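You operate a simulated robot arm through the tools that you are given. There is no shell and no other tool.

You run a simulated robot arm. Do the job below in one go: nothing can be reset, and whatever is moved stays where it is left.

## Task
Raise the cart leaf, prop it and stand both mugs from the top on it.
Fine: slide the leaf prop fully out before you load the leaf. Set down upright: green mug, cream mug.

The check looks at the end state, three seconds after you hand in, the way a careful person would. Anything else that was tipped, shoved, dropped, spilled or broken makes it a failure.

## Robot
A 7-joint arm with a fingered hand, fixed in place. Base frame: the origin is at the foot of the arm, x ahead of it, y to its left, z up; the work surface is at about z = 860. Readings come in mm, rad, newtons and seconds.
With the tool pointing down near the work surface it reaches from about 460 to 900 mm from the base axis. Its first joint turns from -2.496 to 2.496 rad. Payload 3 kg.
The tool frame sits at the grasp point between the pads (the TCP): z along the fingers, y along the line on which they close. The tips reach 26 mm beyond it. The gripper opens to 148 mm. The gripper's body begins 73 mm behind the TCP. The gripper is a hand of 3 fingers: y runs from the thumb to the fingers, the wrist lies at [0, 0, -229] in the tool frame.
Orientation is that of the tool frame in the base frame, as a unit quaternion [w, x, y, z]. With the fingers straight down and closing along the base's y, the tool's x points along the base's -x, its y along +y and its z along -z.

## Interface
- The arm moves only by the tool jog_arm. Its argument "series" is a list of rows, each a list of 6 numbers: the shift along the tool's x, y, z in mm, then the turn, a rotation vector about the tool's x, y, z in rad. In form: [[x, y, z, ax, ay, az], ...]. A call has 1 to 20 rows; each row shifts and turns the commanded pose from where the row before left it, along the tool's axes as they then stand. A row lasts 0.2 s, in which the tool goes at most 50 mm and 0.15 rad; a call with a longer step from one row to the next is refused whole. A pose out of reach is approached as far as the arm can. The call stops where the force on the tool passes 70 N (or 10 N more than at its start, if that is more) or the arm is blocked; 0.2 s more then pass. In this call time passes only in rows, and 0.2 s behind the last. The reply holds the time, the measured pose of the TCP, the force on the tool along the base axes, the opening and the grip force, in the units named above and with some noise, with the torque about the TCP (base axes, N m) and any sound that the robot's microphone picked up, and new pictures: "views" is both (left out), scene, wrist or none.
- Cameras (640 x 400 px; columns grow to the right, rows downward): "scene" is fixed at [216.2, 492.7, 1494.9]; the picture's right is [-0.74, -0.68, 0.00], its down [-0.30, 0.32, -0.90] and it looks along [0.61, -0.66, -0.44] (base axes); focal length 347 px, centre (320, 200). "wrist" rides on the gripper at [68, -39, -90] in the tool frame; the picture's right is [0.50, 0.87, 0.00], its down [-0.66, 0.38, -0.65] and it looks along [-0.57, 0.33, 0.76] (tool axes); focal length 222 px, centre (320, 200). There is no depth. A picture from a camera that has moved, and an enlarged one, comes with that camera's place and axes in the base frame and with its lens. The place of the scene camera against the robot may be out by one fixed shift of up to 12 mm in any direction.
- raise_lower(by): slides the trunk up (or, below 0, down) by that many mm; the arm rides with it, the base frame stays. It gives what a move gives, with no picture.
- move_fingers(finger1, finger2, thumb_bend): sets how far each is bent, from 0 (flat) to 100 (curled in); at 30 the hand is open as for a grip, at 70 the pads meet at the TCP. One left out holds its place. A second passes; each finger stops where it meets its share of the squeeze, and holds until it gets a number again. It is the only way to open and close the hand. It gives what a move gives, with no picture; readings hold the bend of each and the force on the fingers (four entries, about 0 where the hand has none), thumb and palm.
- close_up(camera, box): a new picture of the part [left, top, right, bottom] of that camera's present view, enlarged. The clock stands still meanwhile.
- close_job(): hands the job in; it is judged then, once.

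Nothing tells you positions but the pictures and the camera data. Unless the task says otherwise, let go and move clear before handing in.

The tools are called after "Emit:" by a JSON object that holds its "api" and its "payload". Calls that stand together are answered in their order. jog_arm: Moves the arm, as the interface text tells. Its arguments: {"type":"object","properties":{"series":{"type":"array","items":{"type":"array","items":{"type":"number"}}},"views":{"type":"string","enum":["both","scene","wrist","none"]}},"required":["series"]} The other tools are called the same way: raise_lower (by) slides the trunk up or down; move_fingers (finger1, finger2, thumb_bend) moves the fingers one by one; close_up (camera, box) takes an enlarged picture of a part of a camera's view; close_job () hands the job in.

At the start:

```text
t: 0.0
position: [883.0, -195.1, 1132.0]
ee_rot: [0.0, 0.0, 1.0, 0.0]
force: [-0.2, -0.6, -0.6]
wrist_torque: [0.03, -0.04, 0.01]
width: 147.8
grip_force: 0.0
shape: jaw
bend: [30.0, 30.0, 30.0]
finger forces: [0.0, 0.0, 0.1, 0.1, 0.1, 0.0]
trunk travel left (down, up): [-650.0, 240.0]
```

scene: 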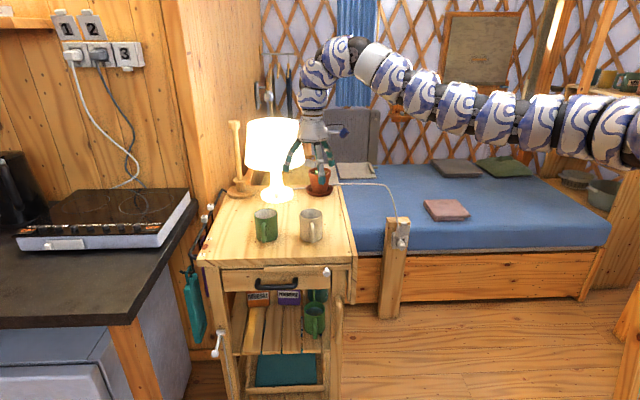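
wrist: 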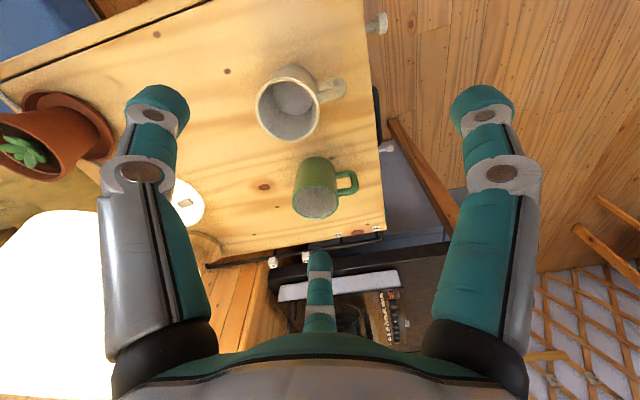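

I see a wooden cart with a lamp, a plant, a green mug and a cream mug on top. The leaf probably hangs on one side of the cart. I'll take close-ups to find the leaf and its prop.

Emit:
{"api": "close_up", "payload": {"camera": "scene", "box": [170, 170, 370, 295]}}

Emit:
{"api": "close_up", "payload": {"camera": "scene", "box": [170, 260, 370, 385]}}

Emit:
{"api": "close_up", "payload": {"camera": "wrist", "box": [200, 0, 460, 280]}}

```text
3.20 times, centred on (270, 232) of scene
camera zoom: at [216.2, 492.7, 1494.9], right [-0.74, -0.68, 0.0], down [-0.3, 0.32, -0.9], along [0.61, -0.66, -0.44], focal length 1111 px, centre (480, 96)
```

zoom: 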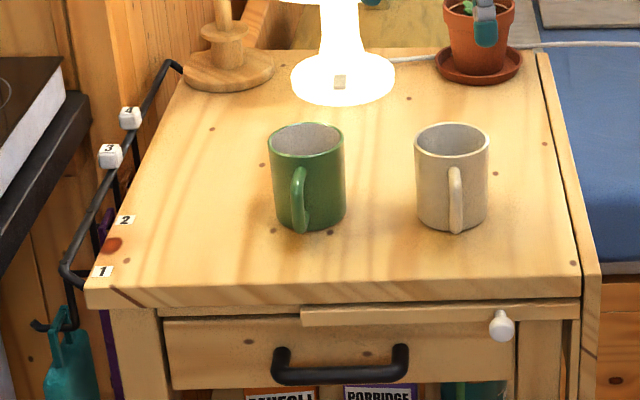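

```text
3.20 times, centred on (270, 322) of scene
camera zoom: at [216.2, 492.7, 1494.9], right [-0.74, -0.68, 0.0], down [-0.3, 0.32, -0.9], along [0.61, -0.66, -0.44], focal length 1111 px, centre (480, -192)
```

zoom: 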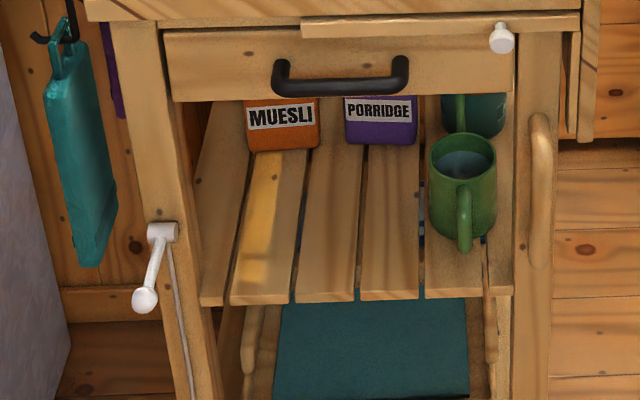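

```text
1.43 times, centred on (330, 140) of wrist
camera zoom: at [816.4, -233.4, 1223.2], right [-0.5, 0.87, 0.0], down [0.66, 0.38, 0.65], along [0.57, 0.33, -0.76], focal length 317 px, centre (306, 286)
```

zoom: 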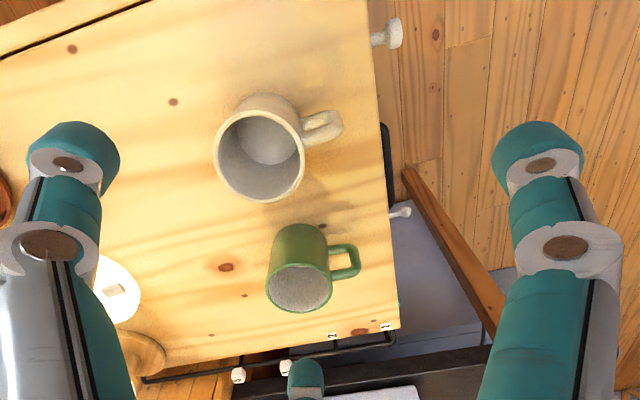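

Emit:
{"api": "close_up", "payload": {"camera": "scene", "box": [290, 150, 430, 240]}}

Emit:
{"api": "close_up", "payload": {"camera": "scene", "box": [300, 230, 420, 320]}}

Emit:
{"api": "jog_arm", "payload": {"series": [[35, -23, 2, 0, 0, 0], [35, -23, 2, 0, 0, 0], [35, -23, 2, 0, 0, 0], [35, -23, 2, 0, 0, 0], [35, -23, 2, 0, 0, 0], [35, -23, 2, 0, 0, 0], [35, -23, 2, 0, 0, 0], [35, -23, 2, 0, 0, 0]]}}

```text
4.44 times, centred on (360, 195) of scene
camera zoom: at [216.2, 492.7, 1494.9], right [-0.74, -0.68, 0.0], down [-0.3, 0.32, -0.9], along [0.61, -0.66, -0.44], focal length 1543 px, centre (142, 222)
```

zoom: 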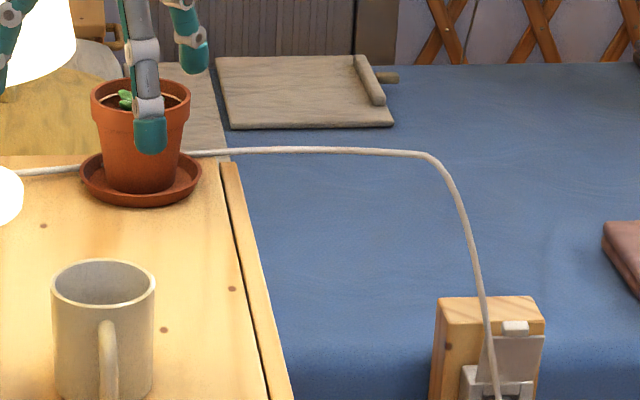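

```text
4.44 times, centred on (360, 275) of scene
camera zoom: at [216.2, 492.7, 1494.9], right [-0.74, -0.68, 0.0], down [-0.3, 0.32, -0.9], along [0.61, -0.66, -0.44], focal length 1543 px, centre (142, -133)
```

zoom: 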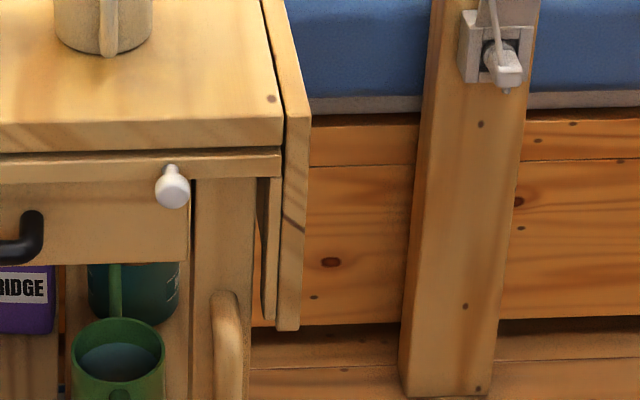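

```text
t: 1.8
position: [838.8, -223.8, 1128.9]
ee_rot: [0.0, 0.0, 1.0, 0.0]
force: [0.2, 0.1, -0.6]
wrist_torque: [0.0, -0.03, 0.01]
width: 148.0
grip_force: 0.0
shape: jaw
bend: [30.0, 30.0, 30.0]
finger forces: [0.1, 0.0, 0.1, 0.1, 0.0, 0.0]
out of reach, approached as far as the arm can: row 2, 3, 4, 5, 6, 7, 8
trunk travel left (down, up): [-650.0, 240.0]
camera wrist: at [771.9, -263.4, 1220.5], right [-0.5, 0.87, 0.0], down [0.66, 0.38, 0.65], along [0.56, 0.33, -0.76], focal length 222 px, centre (320, 200)
```

scene: 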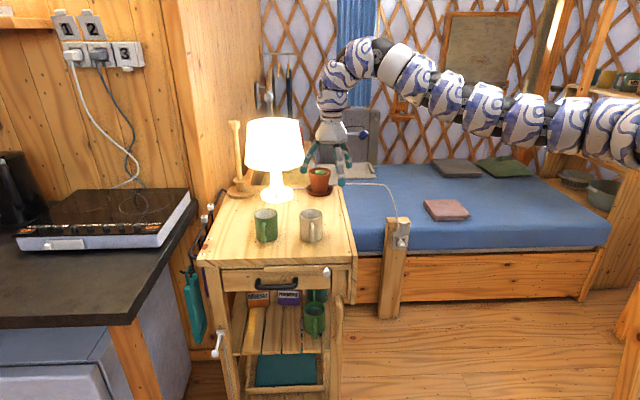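
wrist: 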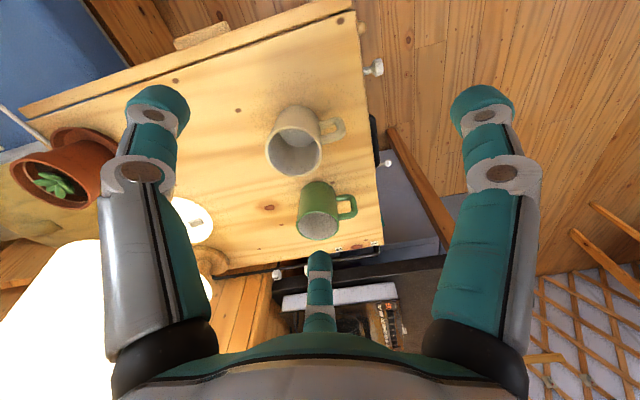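

The leaf hangs on the cart's right-hand side, facing the bed and the robot. The prop is the slat with the white knob just under the front edge. The arm cannot fold inward at this height, so I'll raise the trunk and work lower relative to the shoulder.

Emit:
{"api": "raise_lower", "payload": {"by": 230}}

Emit:
{"api": "jog_arm", "payload": {"series": [[15, -10, 40, 0, 0, 0], [20, -15, 40, 0, 0, 0], [25, -15, 35, 0, 0, 0], [30, -20, 30, 0, 0, 0], [30, -20, 30, 0, 0, 0]]}}

```text
t: 4.2
position: [838.5, -225.1, 1359.0]
ee_rot: [-0.002, 0.0, 1.0, 0.0]
force: [0.4, 0.3, -0.1]
wrist_torque: [-0.01, 0.0, 0.0]
width: 147.8
grip_force: 0.0
shape: jaw
bend: [30.0, 30.0, 30.0]
finger forces: [0.1, 0.0, 0.0, 0.1, 0.0, 0.0]
trunk travel left (down, up): [-880.0, 10.0]
```

```text
t: 5.4
position: [838.2, -225.3, 1359.9]
ee_rot: [-0.001, 0.0, 1.0, -0.001]
force: [0.1, 0.0, 0.8]
wrist_torque: [-0.04, 0.02, 0.02]
width: 148.1
grip_force: 0.1
shape: jaw
bend: [30.0, 30.0, 30.0]
finger forces: [0.0, 0.1, 0.0, 0.0, 0.0, 0.0]
out of reach, approached as far as the arm can: row 1, 2, 3, 4, 5
trunk travel left (down, up): [-880.0, 10.0]
camera wrist: at [771.9, -263.5, 1450.5], right [-0.5, 0.87, 0.0], down [0.66, 0.38, 0.65], along [0.56, 0.33, -0.76], focal length 222 px, centre (320, 200)
```

scene: 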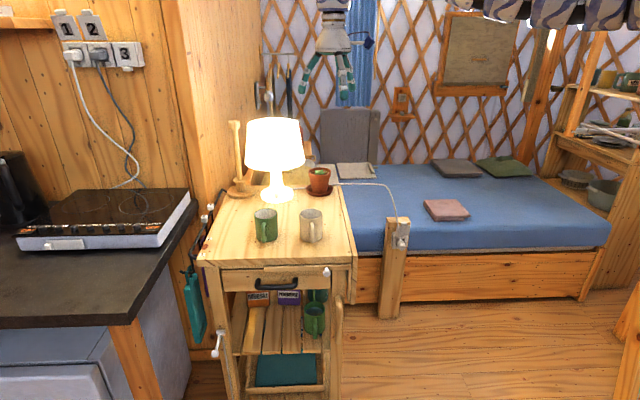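
wrist: 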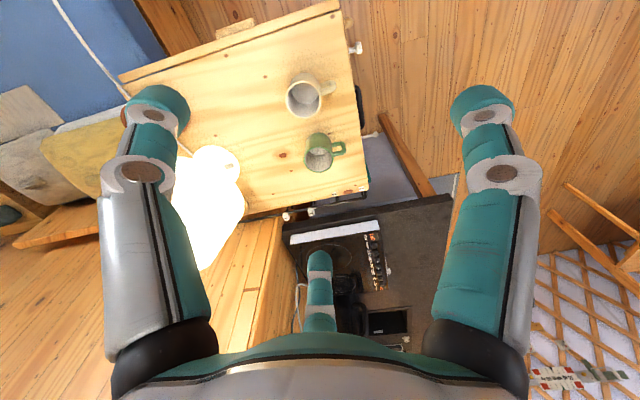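

The arm didn't move on that call, so I'll test small steps to learn how the commanded pose is being tracked.

Emit:
{"api": "jog_arm", "payload": {"series": [[0, 0, 20, 0, 0, 0]], "views": "none"}}

Emit:
{"api": "jog_arm", "payload": {"series": [[-20, 0, 0, 0, 0, 0]], "views": "none"}}

```text
t: 5.8
position: [839.1, -225.7, 1339.9]
ee_rot: [-0.002, 0.001, 1.0, 0.0]
force: [0.7, 1.1, 0.1]
wrist_torque: [0.01, 0.01, 0.05]
width: 148.0
grip_force: 0.0
shape: jaw
bend: [30.0, 30.0, 30.0]
finger forces: [0.1, 0.0, 0.0, 0.0, 0.1, 0.1]
trunk travel left (down, up): [-880.0, 10.0]
```

```text
t: 6.2
position: [860.2, -225.1, 1339.3]
ee_rot: [-0.001, 0.001, 1.0, 0.0]
force: [0.2, 0.1, 0.3]
wrist_torque: [-0.04, 0.01, -0.01]
width: 147.7
grip_force: 0.0
shape: jaw
bend: [30.0, 30.0, 30.0]
finger forces: [0.0, 0.0, 0.1, 0.0, 0.0, 0.0]
trunk travel left (down, up): [-880.0, 10.0]
```

Straight-down moves work, and the command resets to the true pose each call. I'll go down first and then try inward.

Emit:
{"api": "jog_arm", "payload": {"series": [[0, 0, 40, 0, 0, 0], [0, 0, 40, 0, 0, 0], [0, 0, 40, 0, 0, 0], [0, 0, 40, 0, 0, 0], [0, 0, 40, 0, 0, 0]], "views": "none"}}

Emit:
{"api": "jog_arm", "payload": {"series": [[30, -20, 0, 0, 0, 0], [30, -20, 0, 0, 0, 0], [30, -20, 0, 0, 0, 0], [30, -20, 0, 0, 0, 0], [30, -20, 0, 0, 0, 0], [30, -20, 0, 0, 0, 0]]}}

```text
t: 7.4
position: [857.8, -225.6, 1137.3]
ee_rot: [0.0, 0.001, 1.0, -0.001]
force: [0.2, 0.1, -0.2]
wrist_torque: [0.03, 0.04, 0.01]
width: 147.8
grip_force: 0.1
shape: jaw
bend: [30.0, 30.0, 30.0]
finger forces: [0.1, 0.1, 0.0, 0.1, 0.1, 0.0]
trunk travel left (down, up): [-880.0, 10.0]
```

```text
t: 8.8
position: [743.1, -360.7, 1094.9]
ee_rot: [-0.002, 0.0, 1.0, 0.0]
force: [1.2, 0.1, -0.4]
wrist_torque: [-0.02, 0.03, -0.03]
width: 147.6
grip_force: 0.1
shape: jaw
bend: [30.0, 30.0, 30.0]
finger forces: [0.1, 0.0, 0.0, 0.0, 0.1, 0.0]
out of reach, approached as far as the arm can: row 3, 4, 5, 6
trunk travel left (down, up): [-880.0, 10.0]
camera wrist: at [676.4, -399.3, 1185.3], right [-0.5, 0.87, 0.0], down [0.66, 0.38, 0.65], along [0.56, 0.33, -0.76], focal length 222 px, centre (320, 200)
```

scene: 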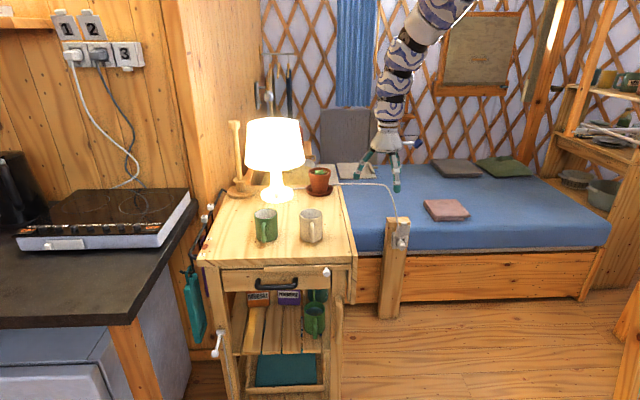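
wrist: 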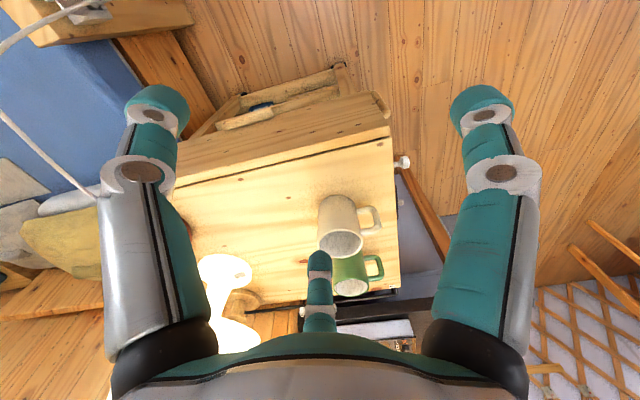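

Emit:
{"api": "close_up", "payload": {"camera": "wrist", "box": [170, 50, 430, 210]}}

Emit:
{"api": "jog_arm", "payload": {"series": [[0, 0, 40, 0, 0, 0], [0, 0, 40, 0, 0, 0], [15, -10, 20, 0, 0, 0], [30, -20, 0, 0, 0, 0], [30, -20, 0, 0, 0, 0]]}}

```text
2.46 times, centred on (300, 130) of wrist
camera zoom: at [676.4, -399.3, 1185.3], right [-0.5, 0.87, 0.0], down [0.66, 0.38, 0.65], along [0.56, 0.33, -0.76], focal length 547 px, centre (369, 372)
```

zoom: 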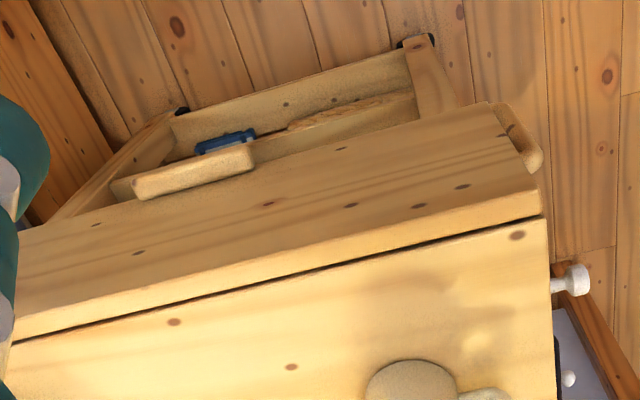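

```text
t: 10.0
position: [665.0, -409.8, 993.3]
ee_rot: [-0.001, 0.001, 1.0, 0.0]
force: [1.0, 0.8, 0.0]
wrist_torque: [0.01, -0.02, 0.0]
width: 147.9
grip_force: 0.1
shape: jaw
bend: [30.0, 30.0, 30.0]
finger forces: [0.1, 0.0, 0.0, 0.0, 0.0, 0.0]
trunk travel left (down, up): [-880.0, 10.0]
camera wrist: at [600.2, -448.4, 1084.3], right [-0.5, 0.87, 0.0], down [0.66, 0.38, 0.65], along [0.56, 0.33, -0.76], focal length 222 px, centre (320, 200)
```

scene: 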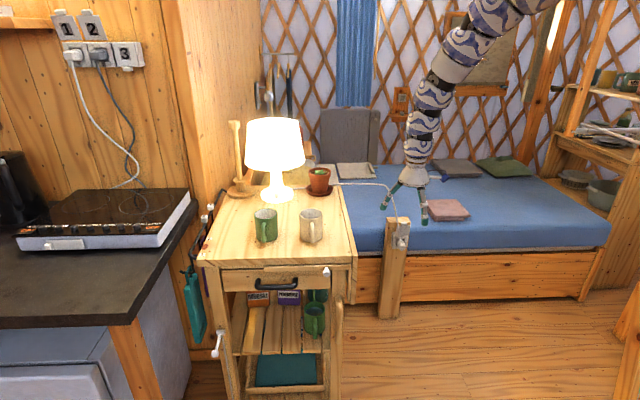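
wrist: 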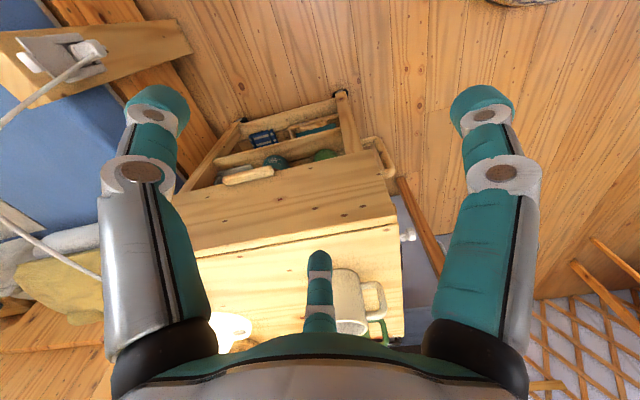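

Emit:
{"api": "close_up", "payload": {"camera": "wrist", "box": [180, 90, 420, 240]}}

```text
2.67 times, centred on (300, 165) of wrist
camera zoom: at [600.2, -448.4, 1084.3], right [-0.5, 0.87, 0.0], down [0.66, 0.38, 0.65], along [0.56, 0.33, -0.76], focal length 592 px, centre (373, 293)
```

zoom: 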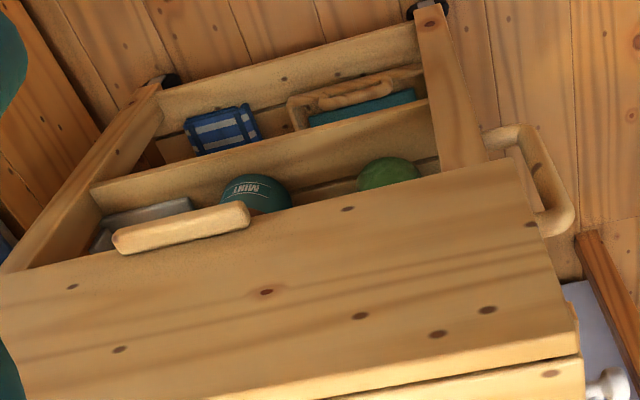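

The leaf hangs from z≈860 down to about 660 and has a wooden grip rail at its lower edge. I'll zoom in on the prop, knob and leaf edge before touching anything.

Emit:
{"api": "close_up", "payload": {"camera": "scene", "box": [310, 250, 370, 310]}}

Emit:
{"api": "close_up", "payload": {"camera": "scene", "box": [255, 250, 335, 300]}}

Emit:
{"api": "close_up", "payload": {"camera": "wrist", "box": [200, 130, 300, 200]}}

Emit:
{"api": "close_up", "payload": {"camera": "wrist", "box": [340, 120, 440, 260]}}

```text
6.67 times, centred on (340, 280) of scene
camera zoom: at [216.2, 492.7, 1494.9], right [-0.74, -0.68, 0.0], down [-0.3, 0.32, -0.9], along [0.61, -0.66, -0.44], focal length 2315 px, centre (187, -333)
```

zoom: 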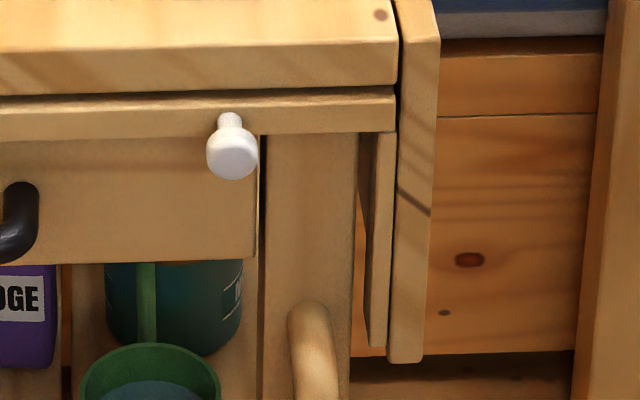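

```text
8.00 times, centred on (295, 275) of scene
camera zoom: at [216.2, 492.7, 1494.9], right [-0.74, -0.68, 0.0], down [-0.3, 0.32, -0.9], along [0.61, -0.66, -0.44], focal length 2778 px, centre (520, -400)
```

zoom: 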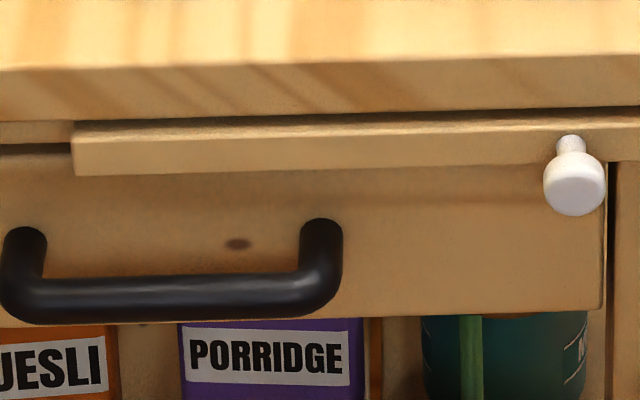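

```text
5.71 times, centred on (250, 165) of wrist
camera zoom: at [600.2, -448.4, 1084.3], right [-0.5, 0.87, 0.0], down [0.66, 0.38, 0.65], along [0.56, 0.33, -0.76], focal length 1269 px, centre (720, 400)
```

zoom: 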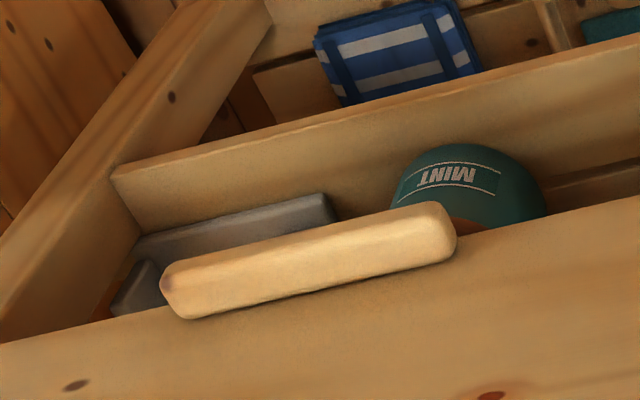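

```text
2.86 times, centred on (390, 190) of wrist
camera zoom: at [600.2, -448.4, 1084.3], right [-0.5, 0.87, 0.0], down [0.66, 0.38, 0.65], along [0.56, 0.33, -0.76], focal length 635 px, centre (120, 229)
```

zoom: 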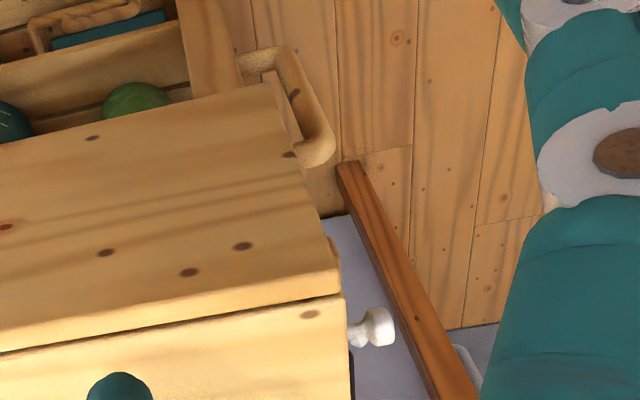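

The prop slat is about 265 mm long, with its knob roughly 80 mm in from the right end. The leaf's inner side faces the front-right leg across a small gap. I'll move in front of the cart's right corner and turn the hand horizontal, so one finger can sweep the leaf up from behind while another can hook the knob.

Emit:
{"api": "jog_arm", "payload": {"series": [[15, 40, 0, 0, 0, 0], [15, 45, 0, 0, 0, 0], [15, 45, 0, 0, 0, 0], [15, 45, 0, 0, 0, 0], [15, 45, 0, 0, 0, 0], [15, 45, 0, 0, 0, 0], [15, 30, 0, 0, 0, 0]], "views": "none"}}

Emit:
{"api": "jog_arm", "payload": {"series": [[0, 0, 0, 0.1089, 0.015, -0.0868], [0, 0, 0, 0.1089, 0.015, -0.0868], [0, 0, 0, 0.1089, 0.015, -0.0868], [0, 0, 0, 0.1089, 0.015, -0.0868], [0, 0, 0, 0.1089, 0.015, -0.0868], [0, 0, 0, 0.1089, 0.015, -0.0868], [0, 0, 0, 0.1089, 0.015, -0.0868], [0, 0, 0, 0.1089, 0.015, -0.0868]]}}

```text
t: 11.6
position: [700.3, -275.8, 1006.9]
ee_rot: [-0.002, 0.0, 1.0, 0.001]
force: [0.0, 0.4, -0.2]
wrist_torque: [0.0, -0.03, 0.05]
width: 147.9
grip_force: 0.1
shape: jaw
bend: [30.0, 30.0, 30.0]
finger forces: [0.0, 0.0, 0.0, 0.0, 0.0, 0.0]
out of reach, approached as far as the arm can: row 1, 2, 3, 4, 5, 6, 7
trunk travel left (down, up): [-880.0, 10.0]
```

```text
t: 13.4
position: [701.7, -274.4, 1004.9]
ee_rot: [-0.058, -0.329, 0.847, -0.414]
force: [-0.3, -0.4, -0.5]
wrist_torque: [-0.02, 0.0, 0.03]
width: 147.8
grip_force: 0.0
shape: jaw
bend: [30.0, 30.0, 30.0]
finger forces: [0.0, 0.0, 0.0, 0.0, 0.0, 0.0]
trunk travel left (down, up): [-880.0, 10.0]
camera wrist: at [658.4, -259.9, 1116.2], right [-0.91, 0.13, -0.39], down [0.17, 0.98, -0.07], along [0.37, -0.13, -0.92], focal length 222 px, centre (320, 200)
```

scene: 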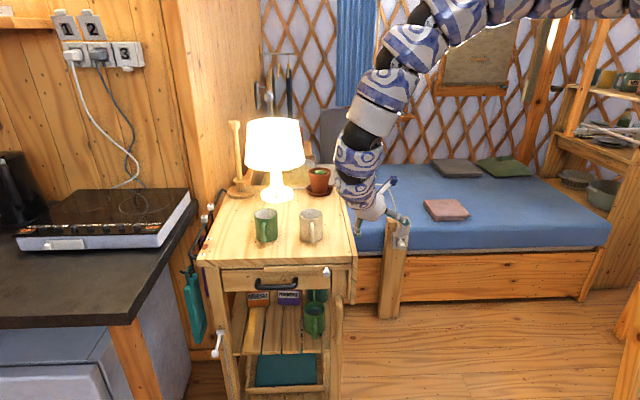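
wrist: 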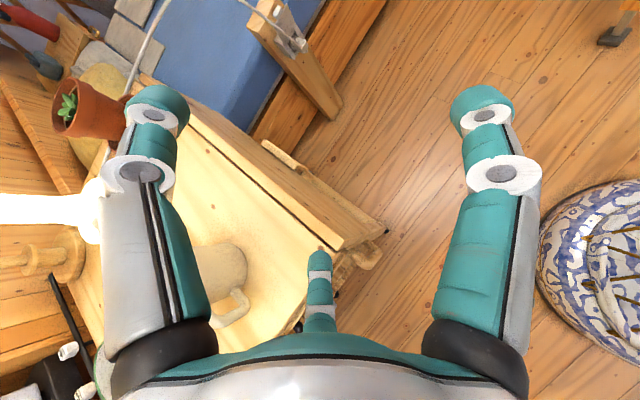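

Emit:
{"api": "jog_arm", "payload": {"series": [[0, 0, 0, 0.1089, 0.015, -0.0868], [0, 0, 0, 0.1089, 0.015, -0.0868], [0, 0, 0, 0.1089, 0.015, -0.0868], [0, 0, 0, 0.1089, 0.015, -0.0868], [0, 0, 0, 0.1089, 0.015, -0.0868], [0, 0, 0, 0.1089, 0.015, -0.0868], [0, 0, 0, 0.1089, 0.015, -0.0868], [0, 0, 0, 0.1089, 0.015, -0.0868]]}}

```text
t: 15.2
position: [702.9, -274.1, 1007.9]
ee_rot: [0.097, 0.557, -0.436, 0.7]
force: [0.2, 1.3, -0.6]
wrist_torque: [-0.01, 0.01, -0.02]
width: 147.8
grip_force: 0.1
shape: jaw
bend: [30.0, 30.0, 30.0]
finger forces: [0.0, 0.0, 0.0, 0.1, 0.0, 0.1]
trunk travel left (down, up): [-880.0, 10.0]
camera wrist: at [640.5, -210.3, 1086.1], right [-0.72, -0.7, 0.0], down [-0.46, 0.47, -0.76], along [0.53, -0.54, -0.65], focal length 222 px, centre (320, 200)
```

scene: 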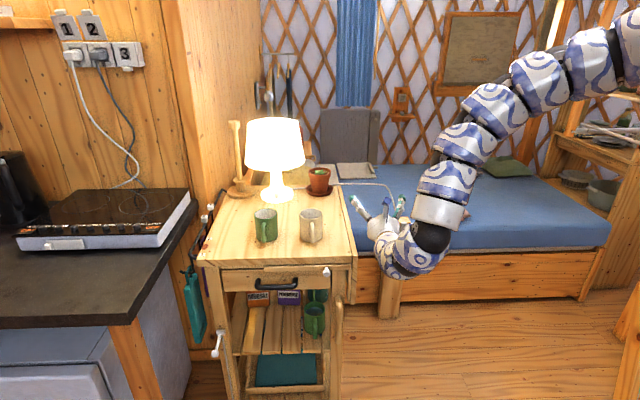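
wrist: 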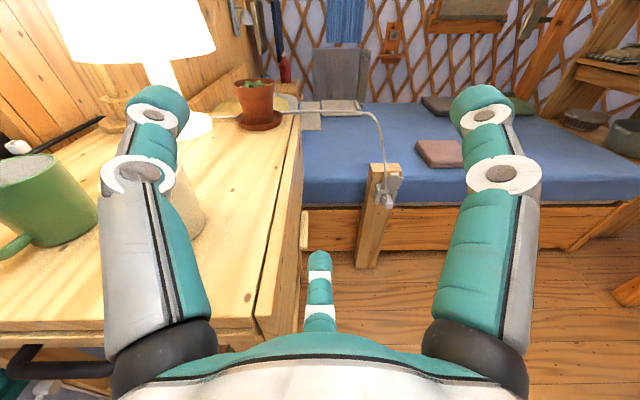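

Emit:
{"api": "close_up", "payload": {"camera": "wrist", "box": [240, 180, 340, 350]}}

Emit:
{"api": "close_up", "payload": {"camera": "wrist", "box": [230, 90, 420, 220]}}

```text
2.35 times, centred on (290, 265) of wrist
camera zoom: at [640.5, -210.3, 1086.1], right [-0.72, -0.7, 0.0], down [-0.46, 0.47, -0.76], along [0.53, -0.54, -0.65], focal length 523 px, centre (391, 47)
```

zoom: 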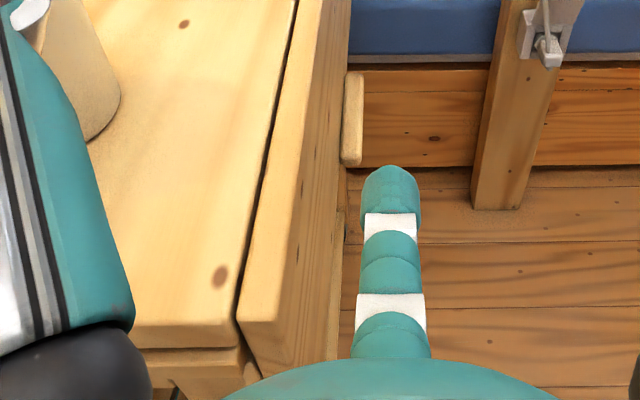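

```text
3.08 times, centred on (325, 155) of wrist
camera zoom: at [640.5, -210.3, 1086.1], right [-0.72, -0.7, 0.0], down [-0.46, 0.47, -0.76], along [0.53, -0.54, -0.65], focal length 684 px, centre (305, 338)
```

zoom: 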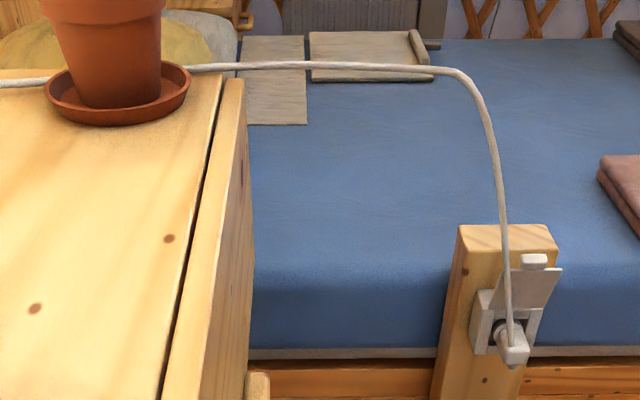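

The hand is horizontal with the camera on top. The lamp cord runs behind the leaf's back end, and the leaf's rail sticks out about 18 mm at the bottom. I'll back off along the hand axis and lower the trunk to look into the gap behind the leaf.

Emit:
{"api": "jog_arm", "payload": {"series": [[0, 0, -30, 0, 0, 0], [0, 0, -30, 0, 0, 0], [0, 0, -30, 0, 0, 0], [0, 0, -30, 0, 0, 0]], "views": "wrist"}}

```text
t: 16.2
position: [678.7, -244.4, 1004.6]
ee_rot: [0.097, 0.558, -0.435, 0.7]
force: [-0.3, 0.0, 0.5]
wrist_torque: [-0.01, 0.01, 0.01]
width: 148.1
grip_force: 0.1
shape: jaw
bend: [30.0, 30.0, 30.0]
finger forces: [0.0, 0.0, 0.0, 0.1, 0.1, 0.1]
out of reach, approached as far as the arm can: row 2, 3, 4
trunk travel left (down, up): [-880.0, 10.0]
camera wrist: at [616.9, -178.3, 1084.1], right [-0.72, -0.7, 0.0], down [-0.46, 0.47, -0.76], along [0.53, -0.54, -0.66], focal length 222 px, centre (320, 200)
```

wrist: 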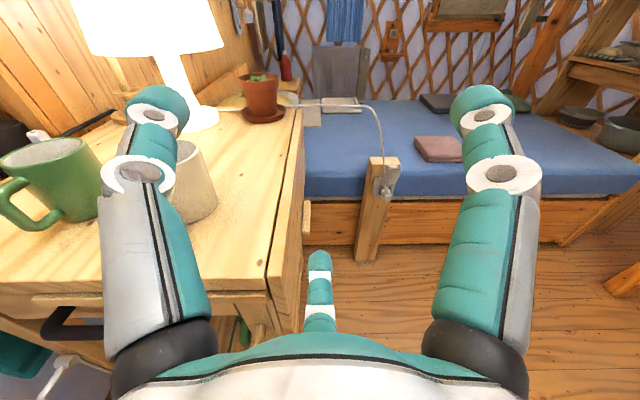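

Emit:
{"api": "jog_arm", "payload": {"series": [[10, 17, 20, 0, 0, 0], [10, 17, 20, 0, 0, 0], [10, 17, 20, 0, 0, 0], [10, 17, 20, 0, 0, 0], [7, 12, 6, 0, 0, 0]], "views": "none"}}

Emit:
{"api": "raise_lower", "payload": {"by": -200}}

Emit:
{"api": "jog_arm", "payload": {"series": [[0, 0, 0, 0, 0, 0]]}}

```text
t: 17.4
position: [693.9, -291.3, 1006.7]
ee_rot: [0.098, 0.558, -0.436, 0.7]
force: [0.0, 0.8, 0.3]
wrist_torque: [0.02, 0.0, 0.0]
width: 148.0
grip_force: 0.0
shape: jaw
bend: [30.0, 30.0, 30.0]
finger forces: [0.0, 0.1, 0.0, 0.0, 0.0, 0.0]
out of reach, approached as far as the arm can: row 1, 2, 3, 4, 5
trunk travel left (down, up): [-880.0, 10.0]
```

```text
t: 19.5
position: [695.8, -294.4, 819.3]
ee_rot: [0.095, 0.546, -0.435, 0.71]
force: [-17.2, -1.8, 30.1]
wrist_torque: [1.8, -2.02, 0.83]
width: 147.9
grip_force: 0.0
shape: jaw
bend: [30.0, 30.0, 26.0]
finger forces: [0.1, 0.1, 0.0, 0.1, 32.1, 0.0]
trunk travel left (down, up): [-683.0, 207.0]
stopped: the force on the tool passed its limit at 78 N (the readings are from after the stop); the commanded pose is now the measured one
```

```text
t: 19.9
position: [696.0, -294.1, 819.6]
ee_rot: [0.095, 0.547, -0.435, 0.709]
force: [-16.0, -3.8, 41.7]
wrist_torque: [2.48, -2.56, 0.77]
width: 147.8
grip_force: 0.1
shape: jaw
bend: [30.0, 30.0, 25.0]
finger forces: [0.0, 0.0, 0.0, 0.1, 42.8, 0.0]
trunk travel left (down, up): [-683.0, 207.0]
camera wrist: at [631.9, -228.0, 896.2], right [-0.72, -0.69, -0.01], down [-0.43, 0.47, -0.77], along [0.54, -0.55, -0.64], focal length 222 px, centre (320, 200)
```

scene: 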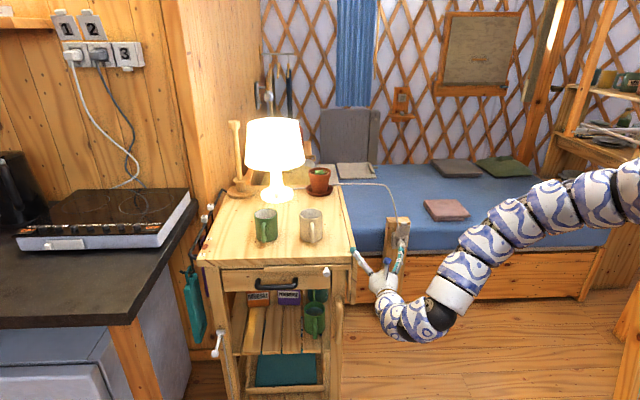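
wrist: 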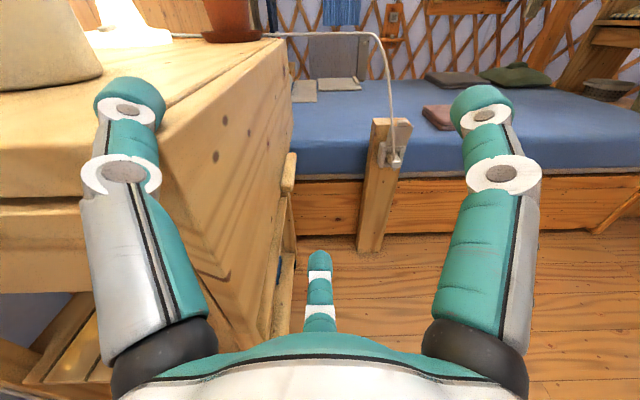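

The sideways move was cut short, so the lowering hand's thumb pressed on the cart's corner. I'm raising the trunk right away and will check that nothing shifted.

Emit:
{"api": "raise_lower", "payload": {"by": 60}}

Emit:
{"api": "close_up", "payload": {"camera": "scene", "box": [170, 170, 370, 295]}}

```text
t: 20.9
position: [697.4, -294.2, 874.6]
ee_rot: [0.096, 0.551, -0.435, 0.706]
force: [-0.4, 0.2, -0.5]
wrist_torque: [0.03, -0.01, 0.02]
width: 148.1
grip_force: 0.0
shape: jaw
bend: [30.0, 30.0, 30.0]
finger forces: [0.1, 0.1, 0.0, 0.0, 0.0, 0.0]
trunk travel left (down, up): [-743.0, 147.0]
```

```text
3.20 times, centred on (270, 232) of scene
camera zoom: at [216.2, 492.7, 1494.9], right [-0.74, -0.68, 0.0], down [-0.3, 0.32, -0.9], along [0.61, -0.66, -0.44], focal length 1111 px, centre (480, 96)
```

zoom: 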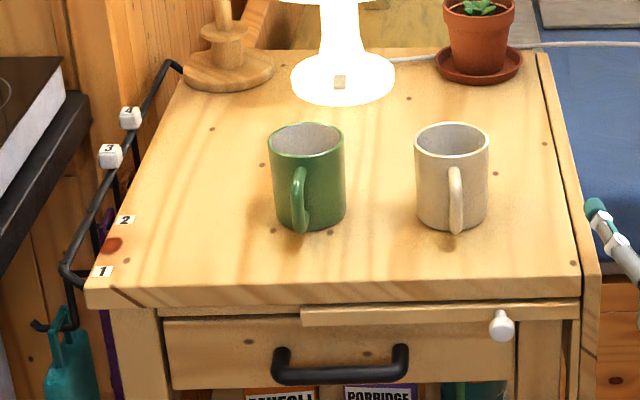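

Nothing moved; the mugs and cart are unchanged. I'll shift the hand outward and forward beside the leaf on its own this time and check the result before going lower.

Emit:
{"api": "jog_arm", "payload": {"series": [[0, 0, 20, 0, 0, 0], [5, 8.7, 20, 0, 0, 0], [10, 17.3, 10, 0, 0, 0], [10, 17.3, 10, 0, 0, 0], [5, 8.7, 0, 0, 0, 0]], "views": "scene"}}

```text
t: 22.1
position: [708.7, -364.5, 875.2]
ee_rot: [0.097, 0.55, -0.435, 0.707]
force: [0.0, 0.2, -0.2]
wrist_torque: [0.02, -0.01, -0.01]
width: 148.0
grip_force: 0.1
shape: jaw
bend: [30.0, 30.0, 30.0]
finger forces: [0.0, 0.0, 0.0, 0.1, 0.0, 0.0]
out of reach, approached as far as the arm can: row 4, 5
trunk travel left (down, up): [-743.0, 147.0]
```

scene: 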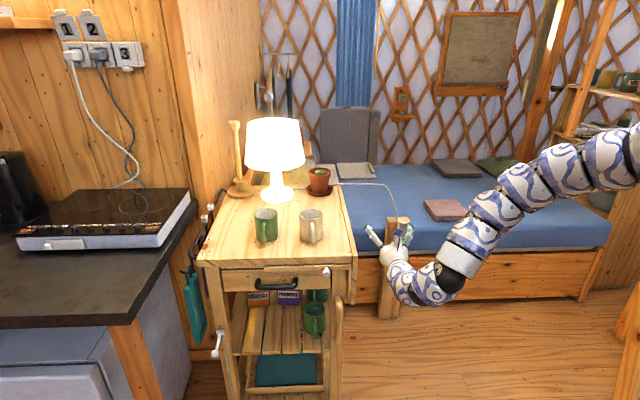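

Emit:
{"api": "raise_lower", "payload": {"by": -150}}

```text
t: 23.8
position: [709.2, -364.5, 724.0]
ee_rot: [0.096, 0.55, -0.435, 0.706]
force: [0.4, -1.1, 0.5]
wrist_torque: [0.01, -0.01, -0.01]
width: 148.1
grip_force: 0.1
shape: jaw
bend: [30.0, 30.0, 30.0]
finger forces: [0.0, 0.1, 0.0, 0.0, 0.0, 0.1]
trunk travel left (down, up): [-593.0, 297.0]
```

Emit:
{"api": "jog_arm", "payload": {"series": [[26, -15, 0, 0, 0, 0], [26, -15, 0, 0, 0, 0], [26, -15, 0, 0, 0, 0], [0, 0, -30, 0, 0, 0], [0, 0, -30, 0, 0, 0], [0, 0, -30, 0, 0, 0]]}}

```text
t: 25.2
position: [703.8, -334.0, 723.3]
ee_rot: [0.097, 0.55, -0.436, 0.706]
force: [0.3, -0.3, 0.3]
wrist_torque: [-0.01, 0.02, -0.02]
width: 147.9
grip_force: 0.1
shape: jaw
bend: [30.0, 30.0, 30.0]
finger forces: [0.1, 0.1, 0.0, 0.0, 0.0, 0.1]
out of reach, approached as far as the arm can: row 1, 2, 3, 4, 5, 6
trunk travel left (down, up): [-593.0, 297.0]
camera wrist: at [640.2, -268.6, 800.3], right [-0.72, -0.69, -0.01], down [-0.44, 0.47, -0.77], along [0.54, -0.55, -0.64], focal length 222 px, centre (320, 200)
```

scene: 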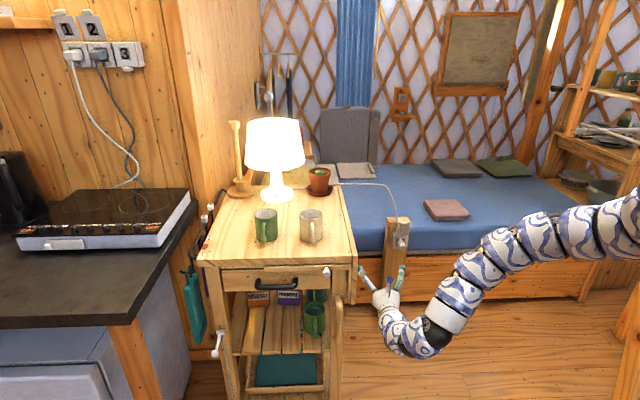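
wrist: 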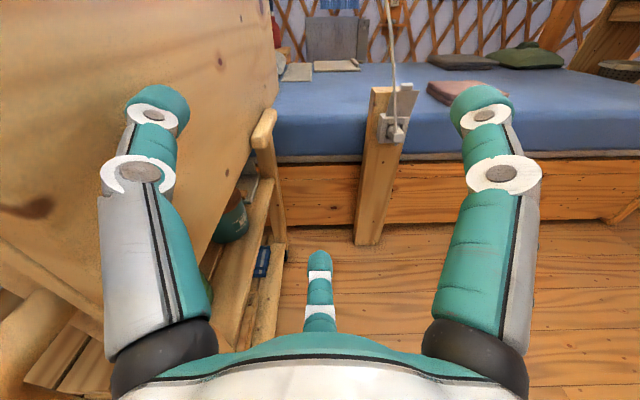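

The arm can't fold inward with the shoulder this low, so I want the trunk high and the hand low. I'll first move clear of the leaf, then raise the trunk.

Emit:
{"api": "jog_arm", "payload": {"series": [[0, 0, 25, 0, 0, 0], [5, 8.7, 20, 0, 0, 0], [5, 8.7, 10, 0, 0, 0]], "views": "none"}}

```text
t: 26.0
position: [725.9, -386.2, 724.0]
ee_rot: [0.097, 0.55, -0.436, 0.706]
force: [-0.2, 0.0, -0.1]
wrist_torque: [-0.02, 0.03, 0.03]
width: 147.8
grip_force: 0.0
shape: jaw
bend: [30.0, 30.0, 30.0]
finger forces: [0.1, 0.0, 0.1, 0.1, 0.1, 0.1]
trunk travel left (down, up): [-593.0, 297.0]
```

Emit:
{"api": "raise_lower", "payload": {"by": 285}}

Emit:
{"api": "jog_arm", "payload": {"series": [[-34, 20, 0, 0, 0, 0], [-34, 20, 0, 0, 0, 0], [-34, 20, 0, 0, 0, 0], [-34, 20, 0, 0, 0, 0], [-34, 20, 0, 0, 0, 0]]}}

```text
t: 28.9
position: [726.1, -387.6, 1007.3]
ee_rot: [0.096, 0.55, -0.435, 0.707]
force: [-0.6, 1.0, -0.3]
wrist_torque: [-0.01, 0.0, -0.01]
width: 148.2
grip_force: 0.1
shape: jaw
bend: [30.0, 30.0, 30.0]
finger forces: [0.1, 0.0, 0.0, 0.1, 0.0, 0.0]
trunk travel left (down, up): [-878.0, 12.0]
```

```text
t: 30.1
position: [713.9, -381.3, 890.9]
ee_rot: [0.097, 0.55, -0.435, 0.707]
force: [0.3, -0.1, -0.1]
wrist_torque: [-0.03, -0.03, 0.04]
width: 148.2
grip_force: 0.0
shape: jaw
bend: [30.0, 30.0, 30.0]
finger forces: [0.0, 0.0, 0.0, 0.1, 0.0, 0.0]
out of reach, approached as far as the arm can: row 3, 4, 5
trunk travel left (down, up): [-878.0, 12.0]
camera wrist: at [650.9, -315.5, 967.5], right [-0.72, -0.69, -0.01], down [-0.44, 0.47, -0.77], along [0.54, -0.55, -0.64], focal length 222 px, centre (320, 200)
```

scene: 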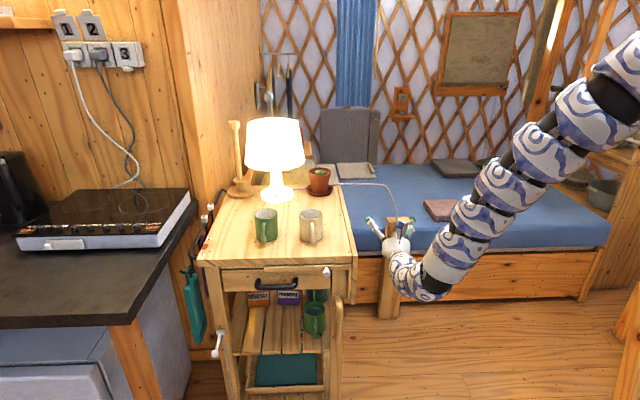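
wrist: 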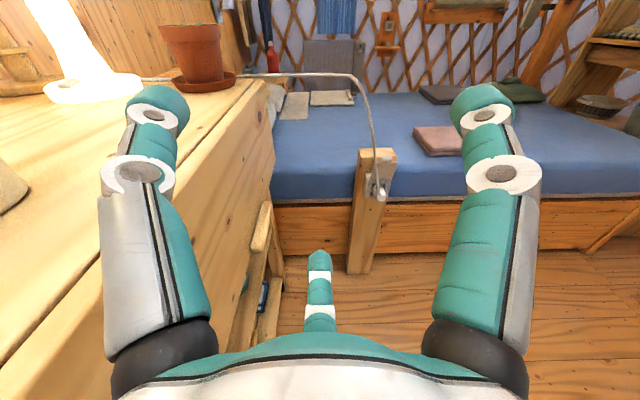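

The arm turns out to have both an inner and an outer reach limit. I'll lower the trunk with the hand beside the leaf, keeping clearance, then back off toward the front to look at the leaf's front-bottom corner.

Emit:
{"api": "raise_lower", "payload": {"by": -200}}

Emit:
{"api": "jog_arm", "payload": {"series": [[0, 0, -30, 0, 0, 0], [0, 0, -30, 0, 0, 0], [0, 0, -30, 0, 0, 0]]}}

```text
t: 32.3
position: [714.3, -380.6, 689.8]
ee_rot: [0.095, 0.55, -0.435, 0.707]
force: [-0.2, 0.8, 0.3]
wrist_torque: [0.0, 0.01, 0.03]
width: 147.9
grip_force: 0.1
shape: jaw
bend: [30.0, 30.0, 30.0]
finger forces: [0.0, 0.0, 0.0, 0.0, 0.0, 0.1]
trunk travel left (down, up): [-678.0, 212.0]
```

```text
t: 33.1
position: [652.0, -314.4, 689.4]
ee_rot: [0.098, 0.55, -0.436, 0.706]
force: [-0.5, -0.3, 0.7]
wrist_torque: [-0.01, 0.03, 0.01]
width: 147.9
grip_force: 0.1
shape: jaw
bend: [30.0, 30.0, 30.0]
finger forces: [0.0, 0.0, 0.0, 0.0, 0.0, 0.1]
trunk travel left (down, up): [-678.0, 212.0]
camera wrist: at [589.8, -250.0, 766.0], right [-0.72, -0.69, -0.01], down [-0.44, 0.47, -0.77], along [0.54, -0.55, -0.64], focal length 222 px, centre (320, 200)
```

scene: 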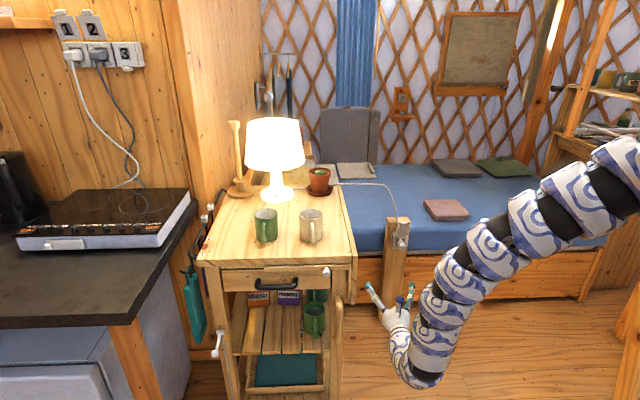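
wrist: 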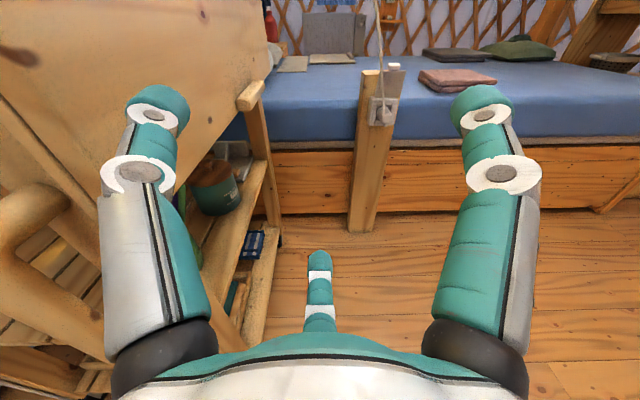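

Emit:
{"api": "close_up", "payload": {"camera": "wrist", "box": [0, 60, 290, 300]}}

Emit:
{"api": "jog_arm", "payload": {"series": [[0, 0, -30, 0, 0, 0], [0, 0, -30, 0, 0, 0]], "views": "wrist"}}

```text
1.67 times, centred on (145, 180) of wrist
camera zoom: at [589.8, -250.0, 766.0], right [-0.72, -0.69, -0.01], down [-0.44, 0.47, -0.77], along [0.54, -0.55, -0.64], focal length 370 px, centre (612, 233)
```

zoom: 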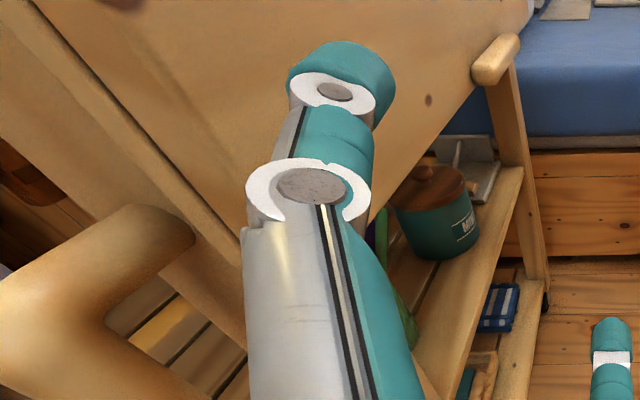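

```text
t: 33.7
position: [612.0, -272.4, 686.5]
ee_rot: [0.097, 0.55, -0.435, 0.706]
force: [-0.5, -0.3, 0.7]
wrist_torque: [0.03, 0.01, 0.0]
width: 147.9
grip_force: 0.0
shape: jaw
bend: [30.0, 30.0, 30.0]
finger forces: [0.0, 0.1, 0.0, 0.0, 0.0, 0.0]
trunk travel left (down, up): [-678.0, 212.0]
camera wrist: at [548.5, -206.4, 763.3], right [-0.72, -0.69, -0.01], down [-0.44, 0.47, -0.77], along [0.54, -0.55, -0.64], focal length 222 px, centre (320, 200)
```

wrist: 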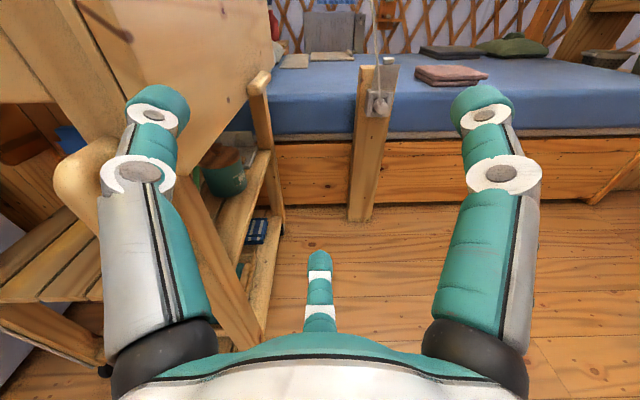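

Emit:
{"api": "close_up", "payload": {"camera": "wrist", "box": [0, 0, 160, 100]}}

Emit:
{"api": "close_up", "payload": {"camera": "wrist", "box": [30, 60, 270, 210]}}

```text
4.00 times, centred on (80, 50) of wrist
camera zoom: at [548.5, -206.4, 763.3], right [-0.72, -0.69, -0.01], down [-0.44, 0.47, -0.77], along [0.54, -0.55, -0.64], focal length 888 px, centre (1280, 800)
```

zoom: 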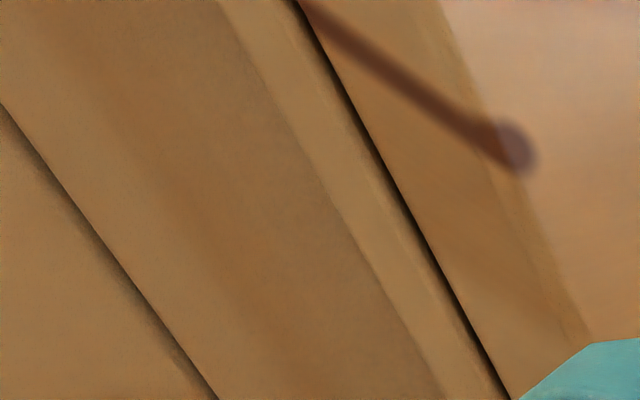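

```text
2.67 times, centred on (150, 135) of wrist
camera zoom: at [548.5, -206.4, 763.3], right [-0.72, -0.69, -0.01], down [-0.44, 0.47, -0.77], along [0.54, -0.55, -0.64], focal length 592 px, centre (773, 373)
```

zoom: 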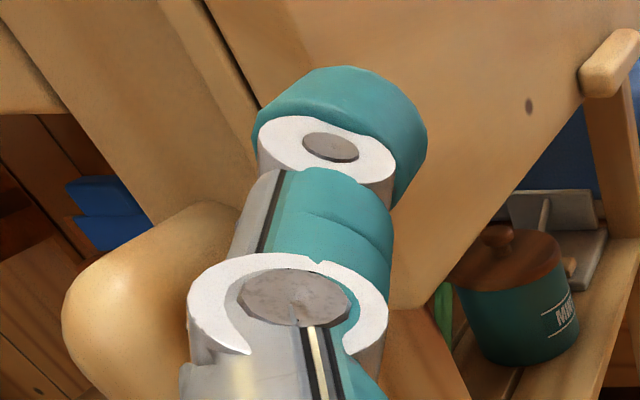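

A batten fills the gap behind the leaf at the front, so a finger won't fit there. The space behind the leaf's lower edge is open past the leg, though. I'll reorient the hand to point toward the cart with the thumb on top, hook the thumb under and behind the lower edge, and swing the leaf out and up.

Emit:
{"api": "raise_lower", "payload": {"by": -120}}

Emit:
{"api": "jog_arm", "payload": {"series": [[12, -3, 23, 0, 0, 0], [12, -3, 23, 0, 0, 0], [12, -3, 23, 0, 0, 0], [14, 0, 23, 0, 0, 0], [14, 0, 23, 0, 0, 0], [14, 0, 23, 0, 0, 0]], "views": "scene"}}

```text
t: 35.2
position: [611.1, -272.4, 567.4]
ee_rot: [0.095, 0.55, -0.436, 0.706]
force: [-1.3, 0.3, 0.3]
wrist_torque: [0.0, -0.01, 0.04]
width: 148.1
grip_force: 0.0
shape: jaw
bend: [30.0, 30.0, 30.0]
finger forces: [0.0, 0.0, 0.0, 0.1, 0.0, 0.0]
trunk travel left (down, up): [-558.0, 332.0]
```

```text
t: 36.6
position: [683.5, -393.4, 640.1]
ee_rot: [0.096, 0.55, -0.436, 0.706]
force: [-0.7, -0.6, -0.1]
wrist_torque: [0.0, -0.01, 0.02]
width: 147.9
grip_force: 0.0
shape: jaw
bend: [30.0, 30.0, 30.0]
finger forces: [0.0, 0.0, 0.0, 0.0, 0.0, 0.0]
trunk travel left (down, up): [-558.0, 332.0]
```

scene: 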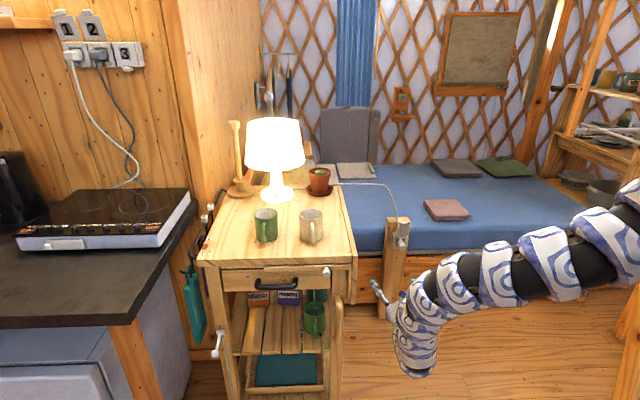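

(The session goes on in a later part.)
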